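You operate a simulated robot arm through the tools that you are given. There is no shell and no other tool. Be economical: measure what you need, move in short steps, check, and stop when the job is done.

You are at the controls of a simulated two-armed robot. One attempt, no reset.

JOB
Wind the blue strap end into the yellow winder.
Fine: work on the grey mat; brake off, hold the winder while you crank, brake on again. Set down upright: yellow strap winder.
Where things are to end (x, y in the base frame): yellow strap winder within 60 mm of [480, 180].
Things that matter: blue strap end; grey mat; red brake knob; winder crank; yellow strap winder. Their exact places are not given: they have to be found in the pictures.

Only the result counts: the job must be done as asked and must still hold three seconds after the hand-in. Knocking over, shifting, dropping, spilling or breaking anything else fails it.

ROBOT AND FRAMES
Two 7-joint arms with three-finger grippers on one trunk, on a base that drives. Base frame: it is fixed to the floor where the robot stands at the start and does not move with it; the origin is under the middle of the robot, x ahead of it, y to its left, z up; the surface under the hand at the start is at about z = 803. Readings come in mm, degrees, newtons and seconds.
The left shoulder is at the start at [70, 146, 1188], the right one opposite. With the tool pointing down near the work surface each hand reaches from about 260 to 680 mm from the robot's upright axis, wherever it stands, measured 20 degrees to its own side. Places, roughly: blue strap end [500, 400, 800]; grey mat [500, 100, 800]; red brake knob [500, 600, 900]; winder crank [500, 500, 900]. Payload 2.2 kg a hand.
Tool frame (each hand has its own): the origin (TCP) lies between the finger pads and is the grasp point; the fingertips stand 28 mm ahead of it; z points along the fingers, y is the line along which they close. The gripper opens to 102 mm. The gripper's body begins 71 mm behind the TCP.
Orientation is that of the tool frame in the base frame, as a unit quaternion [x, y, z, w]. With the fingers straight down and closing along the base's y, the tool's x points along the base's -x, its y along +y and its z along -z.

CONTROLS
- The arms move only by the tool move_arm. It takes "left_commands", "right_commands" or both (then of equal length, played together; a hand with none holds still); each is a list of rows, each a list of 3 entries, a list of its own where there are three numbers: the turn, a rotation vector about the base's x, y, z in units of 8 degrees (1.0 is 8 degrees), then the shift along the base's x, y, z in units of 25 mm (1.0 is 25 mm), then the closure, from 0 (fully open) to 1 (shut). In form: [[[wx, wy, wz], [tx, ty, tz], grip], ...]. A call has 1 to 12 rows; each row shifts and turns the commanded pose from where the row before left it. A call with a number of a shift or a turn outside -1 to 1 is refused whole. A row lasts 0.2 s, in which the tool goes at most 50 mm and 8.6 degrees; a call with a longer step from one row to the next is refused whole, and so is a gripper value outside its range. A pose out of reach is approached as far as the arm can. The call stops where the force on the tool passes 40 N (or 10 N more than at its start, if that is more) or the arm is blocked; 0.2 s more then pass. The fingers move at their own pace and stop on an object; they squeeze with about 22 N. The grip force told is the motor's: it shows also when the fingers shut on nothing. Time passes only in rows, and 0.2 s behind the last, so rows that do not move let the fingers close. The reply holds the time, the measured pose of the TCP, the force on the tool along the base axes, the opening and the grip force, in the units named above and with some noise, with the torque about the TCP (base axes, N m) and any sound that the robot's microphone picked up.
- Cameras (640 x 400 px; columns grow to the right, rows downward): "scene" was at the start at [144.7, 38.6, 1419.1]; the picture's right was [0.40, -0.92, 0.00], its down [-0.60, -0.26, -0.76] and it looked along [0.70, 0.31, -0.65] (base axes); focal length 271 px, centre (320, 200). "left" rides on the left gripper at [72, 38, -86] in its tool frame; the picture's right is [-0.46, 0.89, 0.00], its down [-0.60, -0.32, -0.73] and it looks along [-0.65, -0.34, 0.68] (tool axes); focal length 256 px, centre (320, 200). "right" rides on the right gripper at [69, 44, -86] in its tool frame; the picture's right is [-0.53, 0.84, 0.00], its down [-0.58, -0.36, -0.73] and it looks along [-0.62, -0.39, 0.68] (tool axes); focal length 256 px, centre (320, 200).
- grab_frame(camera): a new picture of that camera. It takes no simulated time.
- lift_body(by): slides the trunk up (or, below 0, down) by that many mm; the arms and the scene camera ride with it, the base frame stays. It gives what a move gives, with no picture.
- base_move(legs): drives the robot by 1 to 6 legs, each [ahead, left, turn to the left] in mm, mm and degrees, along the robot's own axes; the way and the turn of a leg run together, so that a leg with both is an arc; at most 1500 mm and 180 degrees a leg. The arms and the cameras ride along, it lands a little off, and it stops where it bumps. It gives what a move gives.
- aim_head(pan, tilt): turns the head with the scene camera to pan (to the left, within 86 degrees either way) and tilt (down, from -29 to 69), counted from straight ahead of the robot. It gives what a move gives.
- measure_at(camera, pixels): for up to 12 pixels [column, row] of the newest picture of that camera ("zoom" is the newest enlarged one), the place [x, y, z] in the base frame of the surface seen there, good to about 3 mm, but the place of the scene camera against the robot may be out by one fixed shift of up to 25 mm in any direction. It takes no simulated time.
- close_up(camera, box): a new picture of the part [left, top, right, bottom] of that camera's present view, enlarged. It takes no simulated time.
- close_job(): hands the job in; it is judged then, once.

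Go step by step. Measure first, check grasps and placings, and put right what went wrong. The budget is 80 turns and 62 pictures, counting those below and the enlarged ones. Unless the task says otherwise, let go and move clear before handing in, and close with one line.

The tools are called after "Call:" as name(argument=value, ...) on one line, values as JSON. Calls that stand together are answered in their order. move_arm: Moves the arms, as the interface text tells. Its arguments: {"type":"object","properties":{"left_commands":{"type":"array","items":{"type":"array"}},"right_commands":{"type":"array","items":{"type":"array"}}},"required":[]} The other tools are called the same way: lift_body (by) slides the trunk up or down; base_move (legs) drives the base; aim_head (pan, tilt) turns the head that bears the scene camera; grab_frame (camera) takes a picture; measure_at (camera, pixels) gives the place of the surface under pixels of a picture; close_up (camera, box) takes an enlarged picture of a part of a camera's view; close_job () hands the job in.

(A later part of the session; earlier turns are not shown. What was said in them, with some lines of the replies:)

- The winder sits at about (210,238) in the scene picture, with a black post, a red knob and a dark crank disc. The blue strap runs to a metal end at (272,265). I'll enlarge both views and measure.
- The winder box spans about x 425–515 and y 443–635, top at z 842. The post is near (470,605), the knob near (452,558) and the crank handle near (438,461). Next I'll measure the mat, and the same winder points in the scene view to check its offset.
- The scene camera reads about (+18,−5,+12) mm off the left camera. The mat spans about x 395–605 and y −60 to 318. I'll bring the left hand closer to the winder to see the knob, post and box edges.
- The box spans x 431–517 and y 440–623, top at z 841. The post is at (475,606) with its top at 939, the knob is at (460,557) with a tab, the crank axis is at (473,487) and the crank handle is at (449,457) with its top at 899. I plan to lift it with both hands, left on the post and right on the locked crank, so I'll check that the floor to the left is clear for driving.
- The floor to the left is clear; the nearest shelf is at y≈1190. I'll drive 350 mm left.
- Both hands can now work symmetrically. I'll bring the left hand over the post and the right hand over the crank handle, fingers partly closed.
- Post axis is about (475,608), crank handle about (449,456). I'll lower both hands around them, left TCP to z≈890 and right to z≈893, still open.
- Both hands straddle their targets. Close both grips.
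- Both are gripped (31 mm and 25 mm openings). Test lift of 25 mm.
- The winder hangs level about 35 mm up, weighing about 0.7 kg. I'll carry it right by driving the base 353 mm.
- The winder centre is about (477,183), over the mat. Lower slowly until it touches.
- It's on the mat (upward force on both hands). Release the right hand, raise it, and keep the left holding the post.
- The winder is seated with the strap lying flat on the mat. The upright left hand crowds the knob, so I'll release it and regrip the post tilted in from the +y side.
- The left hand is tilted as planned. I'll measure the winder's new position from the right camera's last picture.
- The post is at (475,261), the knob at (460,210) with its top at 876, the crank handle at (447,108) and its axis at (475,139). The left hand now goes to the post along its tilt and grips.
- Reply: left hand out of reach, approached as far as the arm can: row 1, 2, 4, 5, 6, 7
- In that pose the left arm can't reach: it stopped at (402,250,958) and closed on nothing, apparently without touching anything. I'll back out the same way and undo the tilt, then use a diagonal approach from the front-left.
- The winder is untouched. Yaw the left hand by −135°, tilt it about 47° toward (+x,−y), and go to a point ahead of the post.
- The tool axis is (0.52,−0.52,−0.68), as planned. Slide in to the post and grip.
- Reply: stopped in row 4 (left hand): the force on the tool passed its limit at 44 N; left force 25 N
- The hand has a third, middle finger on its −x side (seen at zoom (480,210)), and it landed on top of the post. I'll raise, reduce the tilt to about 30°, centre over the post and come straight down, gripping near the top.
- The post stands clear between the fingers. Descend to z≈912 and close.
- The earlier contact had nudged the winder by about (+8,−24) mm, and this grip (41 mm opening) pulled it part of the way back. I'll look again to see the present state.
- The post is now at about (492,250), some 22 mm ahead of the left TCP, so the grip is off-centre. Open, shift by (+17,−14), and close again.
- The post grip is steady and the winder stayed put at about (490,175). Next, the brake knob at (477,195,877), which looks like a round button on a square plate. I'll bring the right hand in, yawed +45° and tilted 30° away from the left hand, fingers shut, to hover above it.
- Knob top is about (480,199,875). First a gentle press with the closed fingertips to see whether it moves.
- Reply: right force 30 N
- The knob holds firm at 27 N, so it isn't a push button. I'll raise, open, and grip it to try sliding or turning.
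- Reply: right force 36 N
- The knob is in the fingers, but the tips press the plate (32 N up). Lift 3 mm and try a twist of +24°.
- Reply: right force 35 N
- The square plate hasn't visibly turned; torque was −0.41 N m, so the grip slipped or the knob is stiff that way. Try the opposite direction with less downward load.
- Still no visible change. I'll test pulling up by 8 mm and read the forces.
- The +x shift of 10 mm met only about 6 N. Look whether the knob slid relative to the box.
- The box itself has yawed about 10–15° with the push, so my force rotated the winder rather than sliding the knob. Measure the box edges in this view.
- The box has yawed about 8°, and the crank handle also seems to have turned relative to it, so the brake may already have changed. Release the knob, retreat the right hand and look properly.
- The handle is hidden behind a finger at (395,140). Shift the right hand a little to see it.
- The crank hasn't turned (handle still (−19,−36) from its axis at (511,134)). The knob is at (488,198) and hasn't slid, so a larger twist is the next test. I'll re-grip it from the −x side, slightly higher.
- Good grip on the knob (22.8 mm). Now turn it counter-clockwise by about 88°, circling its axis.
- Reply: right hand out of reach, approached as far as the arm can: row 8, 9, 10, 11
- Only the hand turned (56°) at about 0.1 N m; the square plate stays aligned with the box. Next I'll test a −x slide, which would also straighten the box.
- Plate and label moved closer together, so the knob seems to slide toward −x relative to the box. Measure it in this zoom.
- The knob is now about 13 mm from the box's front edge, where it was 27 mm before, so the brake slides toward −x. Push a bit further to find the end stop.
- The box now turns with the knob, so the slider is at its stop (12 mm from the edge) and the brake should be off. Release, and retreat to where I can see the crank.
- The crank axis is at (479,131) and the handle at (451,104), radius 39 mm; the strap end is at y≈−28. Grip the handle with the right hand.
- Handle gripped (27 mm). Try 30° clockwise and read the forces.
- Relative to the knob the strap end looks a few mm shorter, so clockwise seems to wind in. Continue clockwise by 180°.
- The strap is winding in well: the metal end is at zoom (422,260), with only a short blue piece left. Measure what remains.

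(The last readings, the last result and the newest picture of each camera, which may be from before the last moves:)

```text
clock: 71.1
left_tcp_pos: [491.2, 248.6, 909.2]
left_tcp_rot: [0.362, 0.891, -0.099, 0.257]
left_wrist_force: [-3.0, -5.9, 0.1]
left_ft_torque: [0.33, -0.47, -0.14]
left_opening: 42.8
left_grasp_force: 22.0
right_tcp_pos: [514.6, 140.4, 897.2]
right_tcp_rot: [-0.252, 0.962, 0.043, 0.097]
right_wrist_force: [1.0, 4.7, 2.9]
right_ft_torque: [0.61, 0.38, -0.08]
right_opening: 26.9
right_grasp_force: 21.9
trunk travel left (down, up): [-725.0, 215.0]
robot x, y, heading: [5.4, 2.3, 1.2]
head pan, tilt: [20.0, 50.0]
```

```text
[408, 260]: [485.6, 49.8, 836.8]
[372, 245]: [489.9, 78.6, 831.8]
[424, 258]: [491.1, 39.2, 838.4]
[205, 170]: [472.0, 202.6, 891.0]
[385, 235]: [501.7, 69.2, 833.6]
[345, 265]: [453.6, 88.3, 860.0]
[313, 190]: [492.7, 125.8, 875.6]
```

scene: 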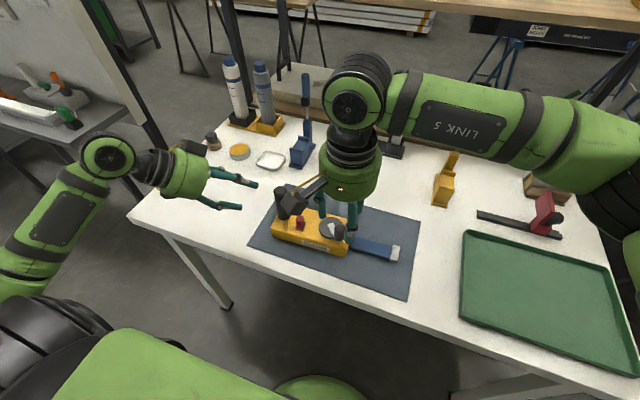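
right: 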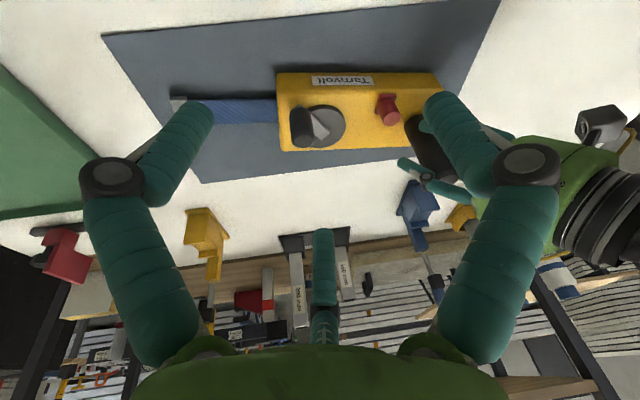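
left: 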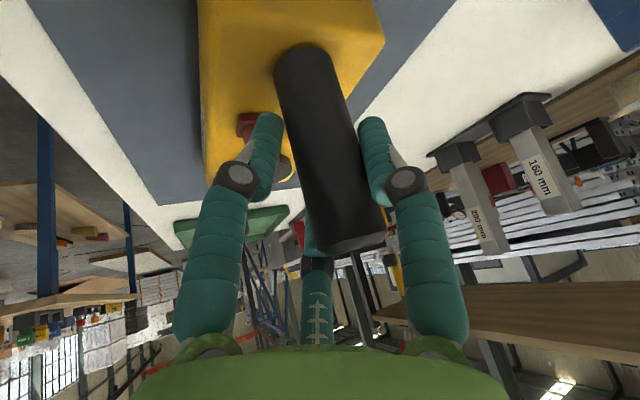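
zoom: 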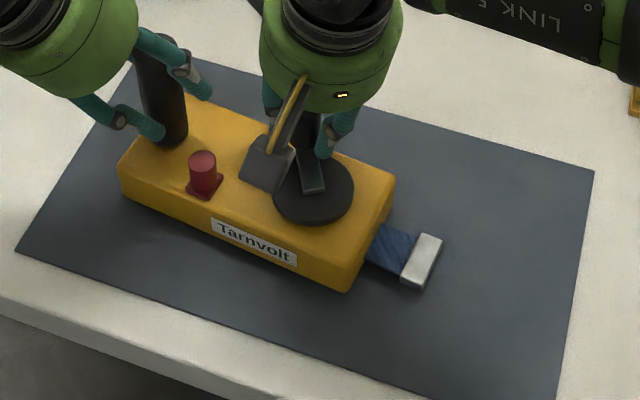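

About 24 mm of blue is left and it winds about 0.35 mm per degree. Turn another 60°.

Call:
move_arm(right_commands=[[[0, 0, 0], [0.068, -0.4, 0], 1], [[0, 0, 0], [-0.04, -0.408, 0], 1], [[0, 0, 0], [-0.144, -0.38, 0], 1], [[0, 0, 0], [-0.236, -0.332, 0], 1], [[0, 0, 0], [0, 0, 0], 1]])

Call:
close_up(camera="scene", box=[242, 170, 434, 290])

Call:
measure_at(camera="zoom", pixels=[[385, 240], [375, 245], [395, 245], [345, 265], [205, 170]])

```text
clock: 72.3
left_tcp_pos: [493.4, 249.5, 910.6]
left_tcp_rot: [0.36, 0.89, -0.101, 0.26]
left_wrist_force: [-1.6, -5.1, -7.4]
left_ft_torque: [0.45, -0.29, -0.12]
left_opening: 43.1
left_grasp_force: 22.1
right_tcp_pos: [504.2, 105.6, 895.2]
right_tcp_rot: [-0.253, 0.962, 0.04, 0.093]
right_wrist_force: [0.6, 4.0, 2.1]
right_ft_torque: [0.33, 0.25, -0.16]
right_opening: 26.8
right_grasp_force: 21.6
trunk travel left (down, up): [-725.0, 215.0]
robot x, y, heading: [-2.4, 1.0, 1.1]
head pan, tilt: [20.0, 50.0]
```

```text
3.33 times, centred on (338, 230) of scene
```

zoom: 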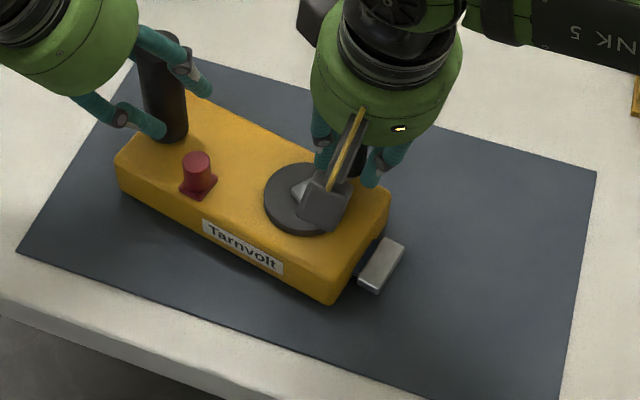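

```text
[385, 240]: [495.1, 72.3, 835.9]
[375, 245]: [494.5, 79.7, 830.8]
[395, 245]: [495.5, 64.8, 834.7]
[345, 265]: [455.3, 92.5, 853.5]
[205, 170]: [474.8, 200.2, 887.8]
```

The clip is almost against the box with no blue visible. Turn 15° more to take up the last few mm.

Call:
move_arm(right_commands=[[[0, 0, 0], [-0.148, -0.14, 0], 1], [[0, 0, 0], [-0.164, -0.12, 0], 1], [[0, 0, 0], [0, 0, 0], 1]])

Call:
close_up(camera="scene", box=[242, 170, 434, 290])

Call:
measure_at(camera="zoom", pixels=[[380, 240], [370, 245], [390, 245], [345, 265], [205, 170], [375, 265]])

```text
clock: 73.1
left_tcp_pos: [492.4, 249.5, 909.2]
left_tcp_rot: [0.361, 0.89, -0.101, 0.259]
left_wrist_force: [-1.3, -8.6, -8.1]
left_ft_torque: [0.6, -0.22, -0.1]
left_opening: 43.2
left_grasp_force: 21.6
right_tcp_pos: [495.4, 98.1, 895.3]
right_tcp_rot: [-0.254, 0.962, 0.043, 0.092]
right_wrist_force: [0.9, 7.6, 1.4]
right_ft_torque: [0.0, 0.21, -0.17]
right_opening: 26.4
right_grasp_force: 21.8
trunk travel left (down, up): [-725.0, 215.0]
robot x, y, heading: [2.1, 3.6, 0.8]
head pan, tilt: [20.0, 50.0]
```

```text
3.33 times, centred on (338, 230) of scene
```

zoom: 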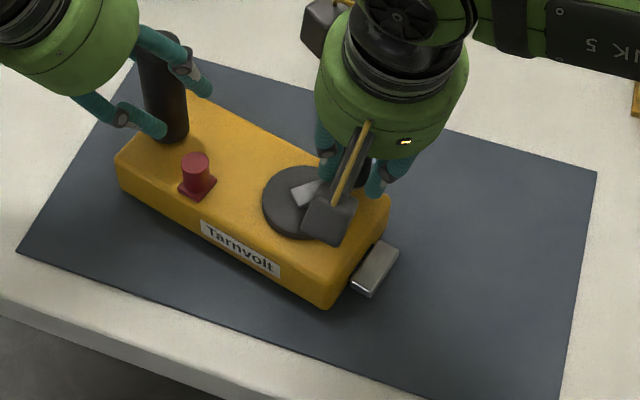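

```text
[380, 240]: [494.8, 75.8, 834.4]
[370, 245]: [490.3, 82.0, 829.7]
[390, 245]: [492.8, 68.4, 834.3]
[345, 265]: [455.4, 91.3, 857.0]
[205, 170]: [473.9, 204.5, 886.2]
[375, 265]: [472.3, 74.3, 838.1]
```

The clip now sits at the box mouth. One more 12° to check for the end stop by force.

Call:
move_arm(right_commands=[[[0, 0, 0], [-0.154, -0.08, 0], 1], [[0, 0, 0], [-0.154, -0.07, 0], 1], [[0, 0, 0], [0, 0, 0], 1]])

```text
clock: 73.9
left_tcp_pos: [494.0, 248.8, 910.0]
left_tcp_rot: [0.362, 0.89, -0.102, 0.259]
left_wrist_force: [-4.1, -15.7, -8.7]
left_ft_torque: [0.77, -0.42, -0.35]
left_opening: 43.2
left_grasp_force: 21.9
right_tcp_pos: [489.1, 95.9, 895.8]
right_tcp_rot: [-0.255, 0.962, 0.043, 0.093]
right_wrist_force: [5.0, 15.5, 2.5]
right_ft_torque: [-0.12, 0.35, -0.21]
right_opening: 26.8
right_grasp_force: 22.2
trunk travel left (down, up): [-725.0, 215.0]
robot x, y, heading: [4.3, 3.3, 0.9]
head pan, tilt: [20.0, 50.0]
```

Resistance is rising. One last small tangential nudge to be sure.

Call:
move_arm(right_commands=[[[0, 0, 0], [-0.16, 0.04, 0], 1], [[0, 0, 0], [-0.16, 0.04, 0], 1], [[0, 0, 0], [0, 0, 0], 1]])

```text
clock: 74.7
left_tcp_pos: [492.4, 250.8, 909.5]
left_tcp_rot: [0.361, 0.89, -0.101, 0.259]
left_wrist_force: [-6.3, -12.8, -6.7]
left_ft_torque: [0.72, -0.35, -0.44]
left_opening: 43.2
left_grasp_force: 22.1
right_tcp_pos: [480.0, 96.8, 895.4]
right_tcp_rot: [-0.253, 0.962, 0.043, 0.094]
right_wrist_force: [6.1, 14.6, 3.9]
right_ft_torque: [0.32, 0.14, -0.29]
right_opening: 26.8
right_grasp_force: 22.1
trunk travel left (down, up): [-725.0, 215.0]
robot x, y, heading: [2.7, 1.0, 0.8]
head pan, tilt: [20.0, 50.0]
```

Call:
close_up(camera="scene", box=[242, 170, 434, 290])

Call:
measure_at(camera="zoom", pixels=[[345, 265], [205, 170], [120, 165], [375, 250], [380, 275], [335, 290], [365, 290], [345, 300]])

```text
3.33 times, centred on (338, 230) of scene
```

zoom: 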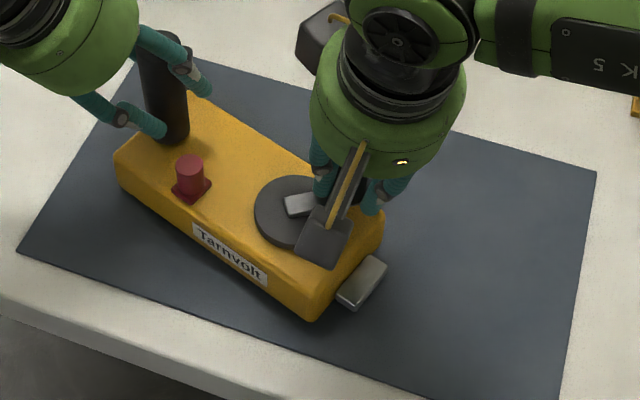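

```text
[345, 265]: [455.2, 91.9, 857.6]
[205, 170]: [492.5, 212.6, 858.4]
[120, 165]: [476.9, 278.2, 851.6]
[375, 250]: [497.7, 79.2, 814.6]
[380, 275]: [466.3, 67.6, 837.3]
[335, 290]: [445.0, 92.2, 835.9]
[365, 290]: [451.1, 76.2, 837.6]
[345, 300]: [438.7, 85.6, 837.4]
```

The strap end is fully in: the clip is against the box and the box itself begins to yaw. Now the brake on again; measure the knob top and release the crank.

Call:
measure_at(camera="zoom", pixels=[[190, 161], [190, 180], [162, 45], [205, 188]])

Call:
move_arm(right_commands=[[[0, 0, 0], [0, 0, 0], 0.6], [[0, 0, 0], [0, 0, 0], 0.4], [[0, 0, 0], [0, 0, 1], 0.4], [[0, 0, 0], [0, 0, 1], 0.4], [[0, 0, 0], [-0.6, 0, 1], 0.4], [[0, 0, 0], [-0.6, 0, 1], 0.4], [[0, 0, 0], [-0.9, 0.1, 0.8], 0.2], [[0, 0, 0], [-0.9, 0.1, 0.5], 0], [[0, 0, 0], [-0.9, 0.1, 0], 0], [[0, 0, 0], [-0.6, 0, 0], 0]])

Call:
grab_frame(camera="right")

```text
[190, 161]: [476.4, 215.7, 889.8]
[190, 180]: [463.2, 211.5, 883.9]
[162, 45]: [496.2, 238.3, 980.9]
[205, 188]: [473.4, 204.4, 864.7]
```

```text
clock: 76.9
left_tcp_pos: [492.9, 250.3, 909.8]
left_tcp_rot: [0.361, 0.89, -0.101, 0.261]
left_wrist_force: [-1.0, -0.1, -3.7]
left_ft_torque: [0.53, -0.24, 0.02]
left_opening: 43.2
left_grasp_force: 22.8
right_tcp_pos: [367.7, 104.2, 1027.6]
right_tcp_rot: [-0.253, 0.962, 0.042, 0.092]
right_wrist_force: [-0.6, 0.3, 0.2]
right_ft_torque: [-0.01, -0.02, 0.03]
right_opening: 101.9
right_grasp_force: 0.1
trunk travel left (down, up): [-725.0, 215.0]
robot x, y, heading: [3.1, 4.3, 0.8]
head pan, tilt: [20.0, 50.0]
```

```text
3 pictures are left
```

right: 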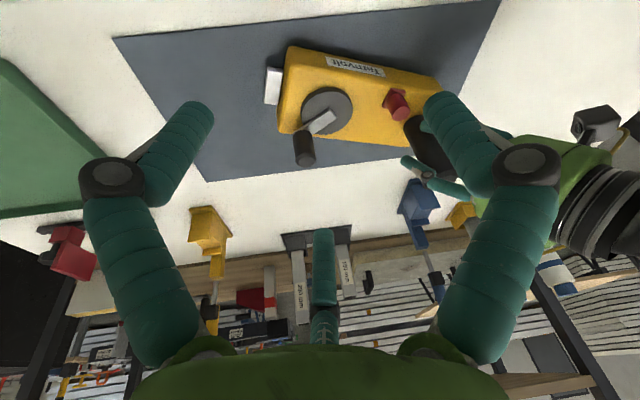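

Call:
measure_at(camera="right", pixels=[[401, 112], [391, 94], [405, 110], [350, 62], [290, 48], [272, 85], [305, 160], [283, 90], [400, 75], [438, 82], [408, 96]])

```text
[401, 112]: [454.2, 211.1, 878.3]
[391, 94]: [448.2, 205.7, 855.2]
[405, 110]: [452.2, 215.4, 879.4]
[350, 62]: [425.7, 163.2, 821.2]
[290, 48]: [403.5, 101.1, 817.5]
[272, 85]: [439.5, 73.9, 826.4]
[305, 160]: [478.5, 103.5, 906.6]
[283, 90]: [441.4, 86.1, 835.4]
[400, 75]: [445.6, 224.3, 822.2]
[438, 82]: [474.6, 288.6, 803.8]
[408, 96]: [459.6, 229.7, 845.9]
```

The knob is at (454,210), the box is yawed about −18°, and its centre is near (468,180), inside the target. Bring the right hand to the knob with two fingers along the slide direction, then grip.

Call:
move_arm(right_commands=[[[0, 0, 0.95], [0.413, 0.485, -0.46], 0.4], [[0, 0, 0.95], [0.413, 0.485, -0.46], 0.5], [[0, 0, 0.95], [0.413, 0.485, -0.46], 0.5], [[0, 0, 0.95], [0.413, 0.485, -0.46], 0.5], [[0, 0, 0.95], [0.413, 0.485, -0.46], 0.5], [[0.68, -0.356, 0], [0.413, 0.485, -0.46], 0.5], [[0.68, -0.356, 0], [0.413, 0.485, -0.46], 0.5], [[0.68, -0.356, 0], [0.413, 0.485, -0.46], 0.5], [[0, 0, 0], [0, 0, 0], 0.5]])

```text
clock: 78.9
left_tcp_pos: [493.1, 249.1, 910.2]
left_tcp_rot: [0.361, 0.89, -0.1, 0.261]
left_wrist_force: [0.0, 0.5, -3.9]
left_ft_torque: [0.5, -0.26, 0.01]
left_opening: 43.1
left_grasp_force: 22.0
right_tcp_pos: [449.5, 201.4, 935.6]
right_tcp_rot: [-0.541, 0.8, 0.146, 0.213]
right_wrist_force: [0.1, 0.5, -0.4]
right_ft_torque: [-0.01, -0.04, 0.0]
right_opening: 50.8
right_grasp_force: 0.1
trunk travel left (down, up): [-725.0, 215.0]
robot x, y, heading: [2.9, 1.9, 0.8]
head pan, tilt: [20.0, 50.0]
```

On target; descend and close.

Call:
move_arm(right_commands=[[[0, 0, 0], [0, 0, -0.7], 0.5], [[0, 0, 0], [0, 0, -0.7], 0.5], [[0, 0, 0], [0, 0, -0.6], 0.5], [[0, 0, 0], [0, 0, 0], 0.7], [[0, 0, 0], [0, 0, 0], 1], [[0, 0, 0], [0, 0, 0], 1], [[0, 0, 0], [0, 0, 0], 1]])

```text
clock: 80.5
left_tcp_pos: [491.7, 249.0, 910.8]
left_tcp_rot: [0.362, 0.89, -0.101, 0.259]
left_wrist_force: [-10.2, 2.3, -0.4]
left_ft_torque: [0.92, -0.47, -0.15]
left_opening: 43.7
left_grasp_force: 21.7
right_tcp_pos: [452.0, 201.2, 885.0]
right_tcp_rot: [-0.539, 0.802, 0.144, 0.216]
right_wrist_force: [13.4, 2.5, 2.7]
right_ft_torque: [0.0, -0.22, -0.27]
right_opening: 23.2
right_grasp_force: 22.0
trunk travel left (down, up): [-725.0, 215.0]
robot x, y, heading: [3.3, 2.6, 0.7]
head pan, tilt: [20.0, 50.0]
```

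Knob gripped (23.2 mm). Slide it back along the box's +x direction by about 22 mm, then read the forces.

Call:
move_arm(right_commands=[[[0, 0, 0], [0.19, -0.063, -0.04], 1], [[0, 0, 0], [0.19, -0.063, -0.04], 1], [[0, 0, 0], [0.19, -0.063, 0], 1], [[0, 0, 0], [0.19, -0.063, 0], 1], [[0, 0, 0], [0.1, -0.03, 0], 1], [[0, 0, 0], [0, 0, 0], 1]])

Call:
close_up(camera="right", box=[220, 50, 460, 200])

```text
clock: 81.9
left_tcp_pos: [492.7, 250.6, 910.3]
left_tcp_rot: [0.36, 0.89, -0.101, 0.26]
left_wrist_force: [4.4, -5.3, -11.2]
left_ft_torque: [0.98, -0.35, 0.13]
left_opening: 43.3
left_grasp_force: 21.8
right_tcp_pos: [471.3, 194.4, 884.4]
right_tcp_rot: [-0.541, 0.8, 0.146, 0.214]
right_wrist_force: [-3.9, 7.0, 11.7]
right_ft_torque: [0.49, 0.05, 0.17]
right_opening: 22.9
right_grasp_force: 21.6
trunk travel left (down, up): [-725.0, 215.0]
robot x, y, heading: [0.0, 1.4, 0.7]
head pan, tilt: [20.0, 50.0]
```

```text
2.67 times, centred on (340, 125) of right
```

zoom: 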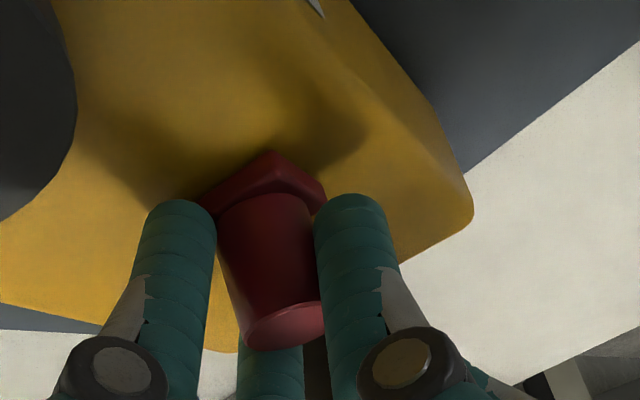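

Call:
measure_at(camera="zoom", pixels=[[270, 152], [325, 190], [205, 200], [285, 330], [318, 15], [400, 80], [350, 60], [460, 175], [370, 110], [420, 115], [280, 60]])

```text
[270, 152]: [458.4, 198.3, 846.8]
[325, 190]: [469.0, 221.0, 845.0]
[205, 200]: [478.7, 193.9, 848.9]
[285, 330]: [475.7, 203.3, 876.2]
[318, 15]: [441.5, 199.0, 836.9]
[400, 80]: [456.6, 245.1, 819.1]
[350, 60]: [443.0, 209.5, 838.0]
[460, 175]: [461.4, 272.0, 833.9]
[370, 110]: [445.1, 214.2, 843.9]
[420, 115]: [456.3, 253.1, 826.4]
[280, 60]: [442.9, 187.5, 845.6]
```

The knob is back about 29 mm from the front edge, as at the start. Push a few mm more to make sure it's at the stop.

Call:
move_arm(right_commands=[[[0, 0, 0], [0.14, -0.04, 0], 1], [[0, 0, 0], [0.14, -0.04, 0], 1], [[0, 0, 0], [0, 0, 0], 1]])

Call:
measure_at(camera="right", pixels=[[320, 100]])

```text
clock: 82.7
left_tcp_pos: [493.2, 249.9, 912.0]
left_tcp_rot: [0.361, 0.889, -0.101, 0.263]
left_wrist_force: [11.4, -5.0, -3.6]
left_ft_torque: [0.97, -0.37, 0.31]
left_opening: 43.4
left_grasp_force: 21.3
right_tcp_pos: [477.3, 193.0, 882.0]
right_tcp_rot: [-0.541, 0.8, 0.147, 0.213]
right_wrist_force: [-11.5, 9.1, 7.6]
right_ft_torque: [0.56, 0.26, 0.35]
right_opening: 22.9
right_grasp_force: 21.8
trunk travel left (down, up): [-725.0, 215.0]
robot x, y, heading: [2.1, 1.2, 0.8]
head pan, tilt: [20.0, 50.0]
```

```text
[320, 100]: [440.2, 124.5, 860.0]
```

Force rose to 11 N, so the slider is at its stop. Release the knob and retreat the right hand.

Call:
move_arm(right_commands=[[[0, 0, 0], [-0.1, 0.03, 0], 0.8], [[0, 0, 0], [0, 0, 0], 0.5], [[0, 0, 0], [0, 0, 0], 0.5], [[0, 0, 0], [0, 0, 0.8], 0.5], [[0, 0, 0], [0, 0, 1], 0.5], [[0, 0, 0], [0, 0, 1], 0.5], [[0, 0, -1], [-0.6, -0.5, 0.8], 0.2], [[0, 0, -1], [-0.8, -0.8, 0.8], 0], [[0, 0, -1], [-0.8, -0.8, 0.8], 0], [[0, 0, -1], [-0.8, -0.8, 0.4], 0], [[-0.68, 0.356, 0], [-0.8, -0.8, 0], 0], [[-0.68, 0.356, 0], [-0.6, -0.4, 0], 0]])

Call:
move_arm(left_commands=[[[0, 0, 0], [0, 0, 0], 0.6], [[0, 0, 0], [0, 0, 0], 0.3], [[0, 0, 0], [0, 0, 0], 0.2], [[0, 0, 0], [0, 0, 0.6], 0.2], [[0, 0, 0], [0, 0, 1], 0.2], [[0, 0, 0], [0, 0, 1], 0.2], [[0, 0, 0], [0, 0, 1], 0.2], [[0, 0, 0], [-0.3, 0.6, 1], 0.2], [[0, 0, 0], [-0.5, 0.9, 0.5], 0.2], [[0, 0, 0], [-0.5, 0.9, 0], 0.2], [[0, 0, 0], [-0.5, 0.9, 0], 0.2]])

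Call:
grab_frame(camera="right")

```text
clock: 85.3
left_tcp_pos: [491.8, 249.1, 911.2]
left_tcp_rot: [0.363, 0.889, -0.102, 0.258]
left_wrist_force: [-1.5, 0.5, -1.0]
left_ft_torque: [-0.13, 0.08, -0.14]
left_opening: 44.0
left_grasp_force: 21.5
right_tcp_pos: [365.7, 88.6, 1024.0]
right_tcp_rot: [-0.315, 0.934, 0.008, 0.171]
right_wrist_force: [-0.1, -0.3, -0.1]
right_ft_torque: [-0.01, 0.03, 0.0]
right_opening: 102.1
right_grasp_force: 0.1
trunk travel left (down, up): [-725.0, 215.0]
robot x, y, heading: [1.5, -0.3, 0.9]
head pan, tilt: [20.0, 50.0]
```

```text
clock: 87.7
left_tcp_pos: [446.3, 331.6, 1039.8]
left_tcp_rot: [0.361, 0.889, -0.101, 0.262]
left_wrist_force: [0.1, 0.1, -0.8]
left_ft_torque: [0.01, -0.01, 0.01]
left_opening: 81.5
left_grasp_force: 0.2
right_tcp_pos: [364.2, 89.1, 1023.6]
right_tcp_rot: [-0.316, 0.933, 0.007, 0.171]
right_wrist_force: [-0.1, -0.3, 1.1]
right_ft_torque: [-0.01, -0.01, -0.02]
right_opening: 102.0
right_grasp_force: 0.1
trunk travel left (down, up): [-725.0, 215.0]
robot x, y, heading: [0.7, 2.9, 0.9]
head pan, tilt: [20.0, 50.0]
```

```text
1 pictures are left
```

right: 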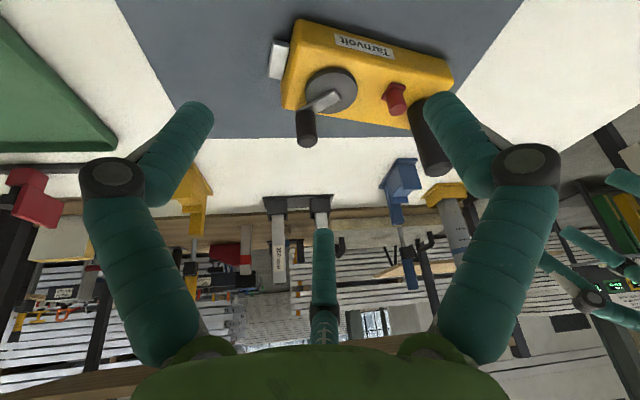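

Call:
measure_at(camera="right", pixels=[[397, 105], [297, 25], [285, 106], [452, 68], [435, 165], [305, 142], [332, 90], [275, 60], [390, 55], [335, 38], [398, 88]])

```text
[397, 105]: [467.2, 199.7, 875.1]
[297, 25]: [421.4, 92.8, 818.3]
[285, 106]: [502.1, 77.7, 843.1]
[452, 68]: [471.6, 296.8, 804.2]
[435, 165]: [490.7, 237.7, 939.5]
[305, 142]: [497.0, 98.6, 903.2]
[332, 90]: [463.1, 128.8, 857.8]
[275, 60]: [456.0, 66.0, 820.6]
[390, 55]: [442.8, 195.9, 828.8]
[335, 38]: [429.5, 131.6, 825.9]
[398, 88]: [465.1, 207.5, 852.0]
```

The last picture shows the winder upright on the mat with its centre near (474,168). The clip is tight against the box at (277,60), the knob is back on its original line (−14 mm), and both hands are clear. Handing in.

Call:
close_job()

```text
The job is handed in.
```

I handed the job in with the strap wound fully in. The yellow winder is upright on the grey mat, centred near (474, 168), about 13 mm from the target. I slid the brake knob back to where it started, but heard no click and didn't test that the crank is locked. The winder ended up turned by roughly 12°, and nothing else looked moved.
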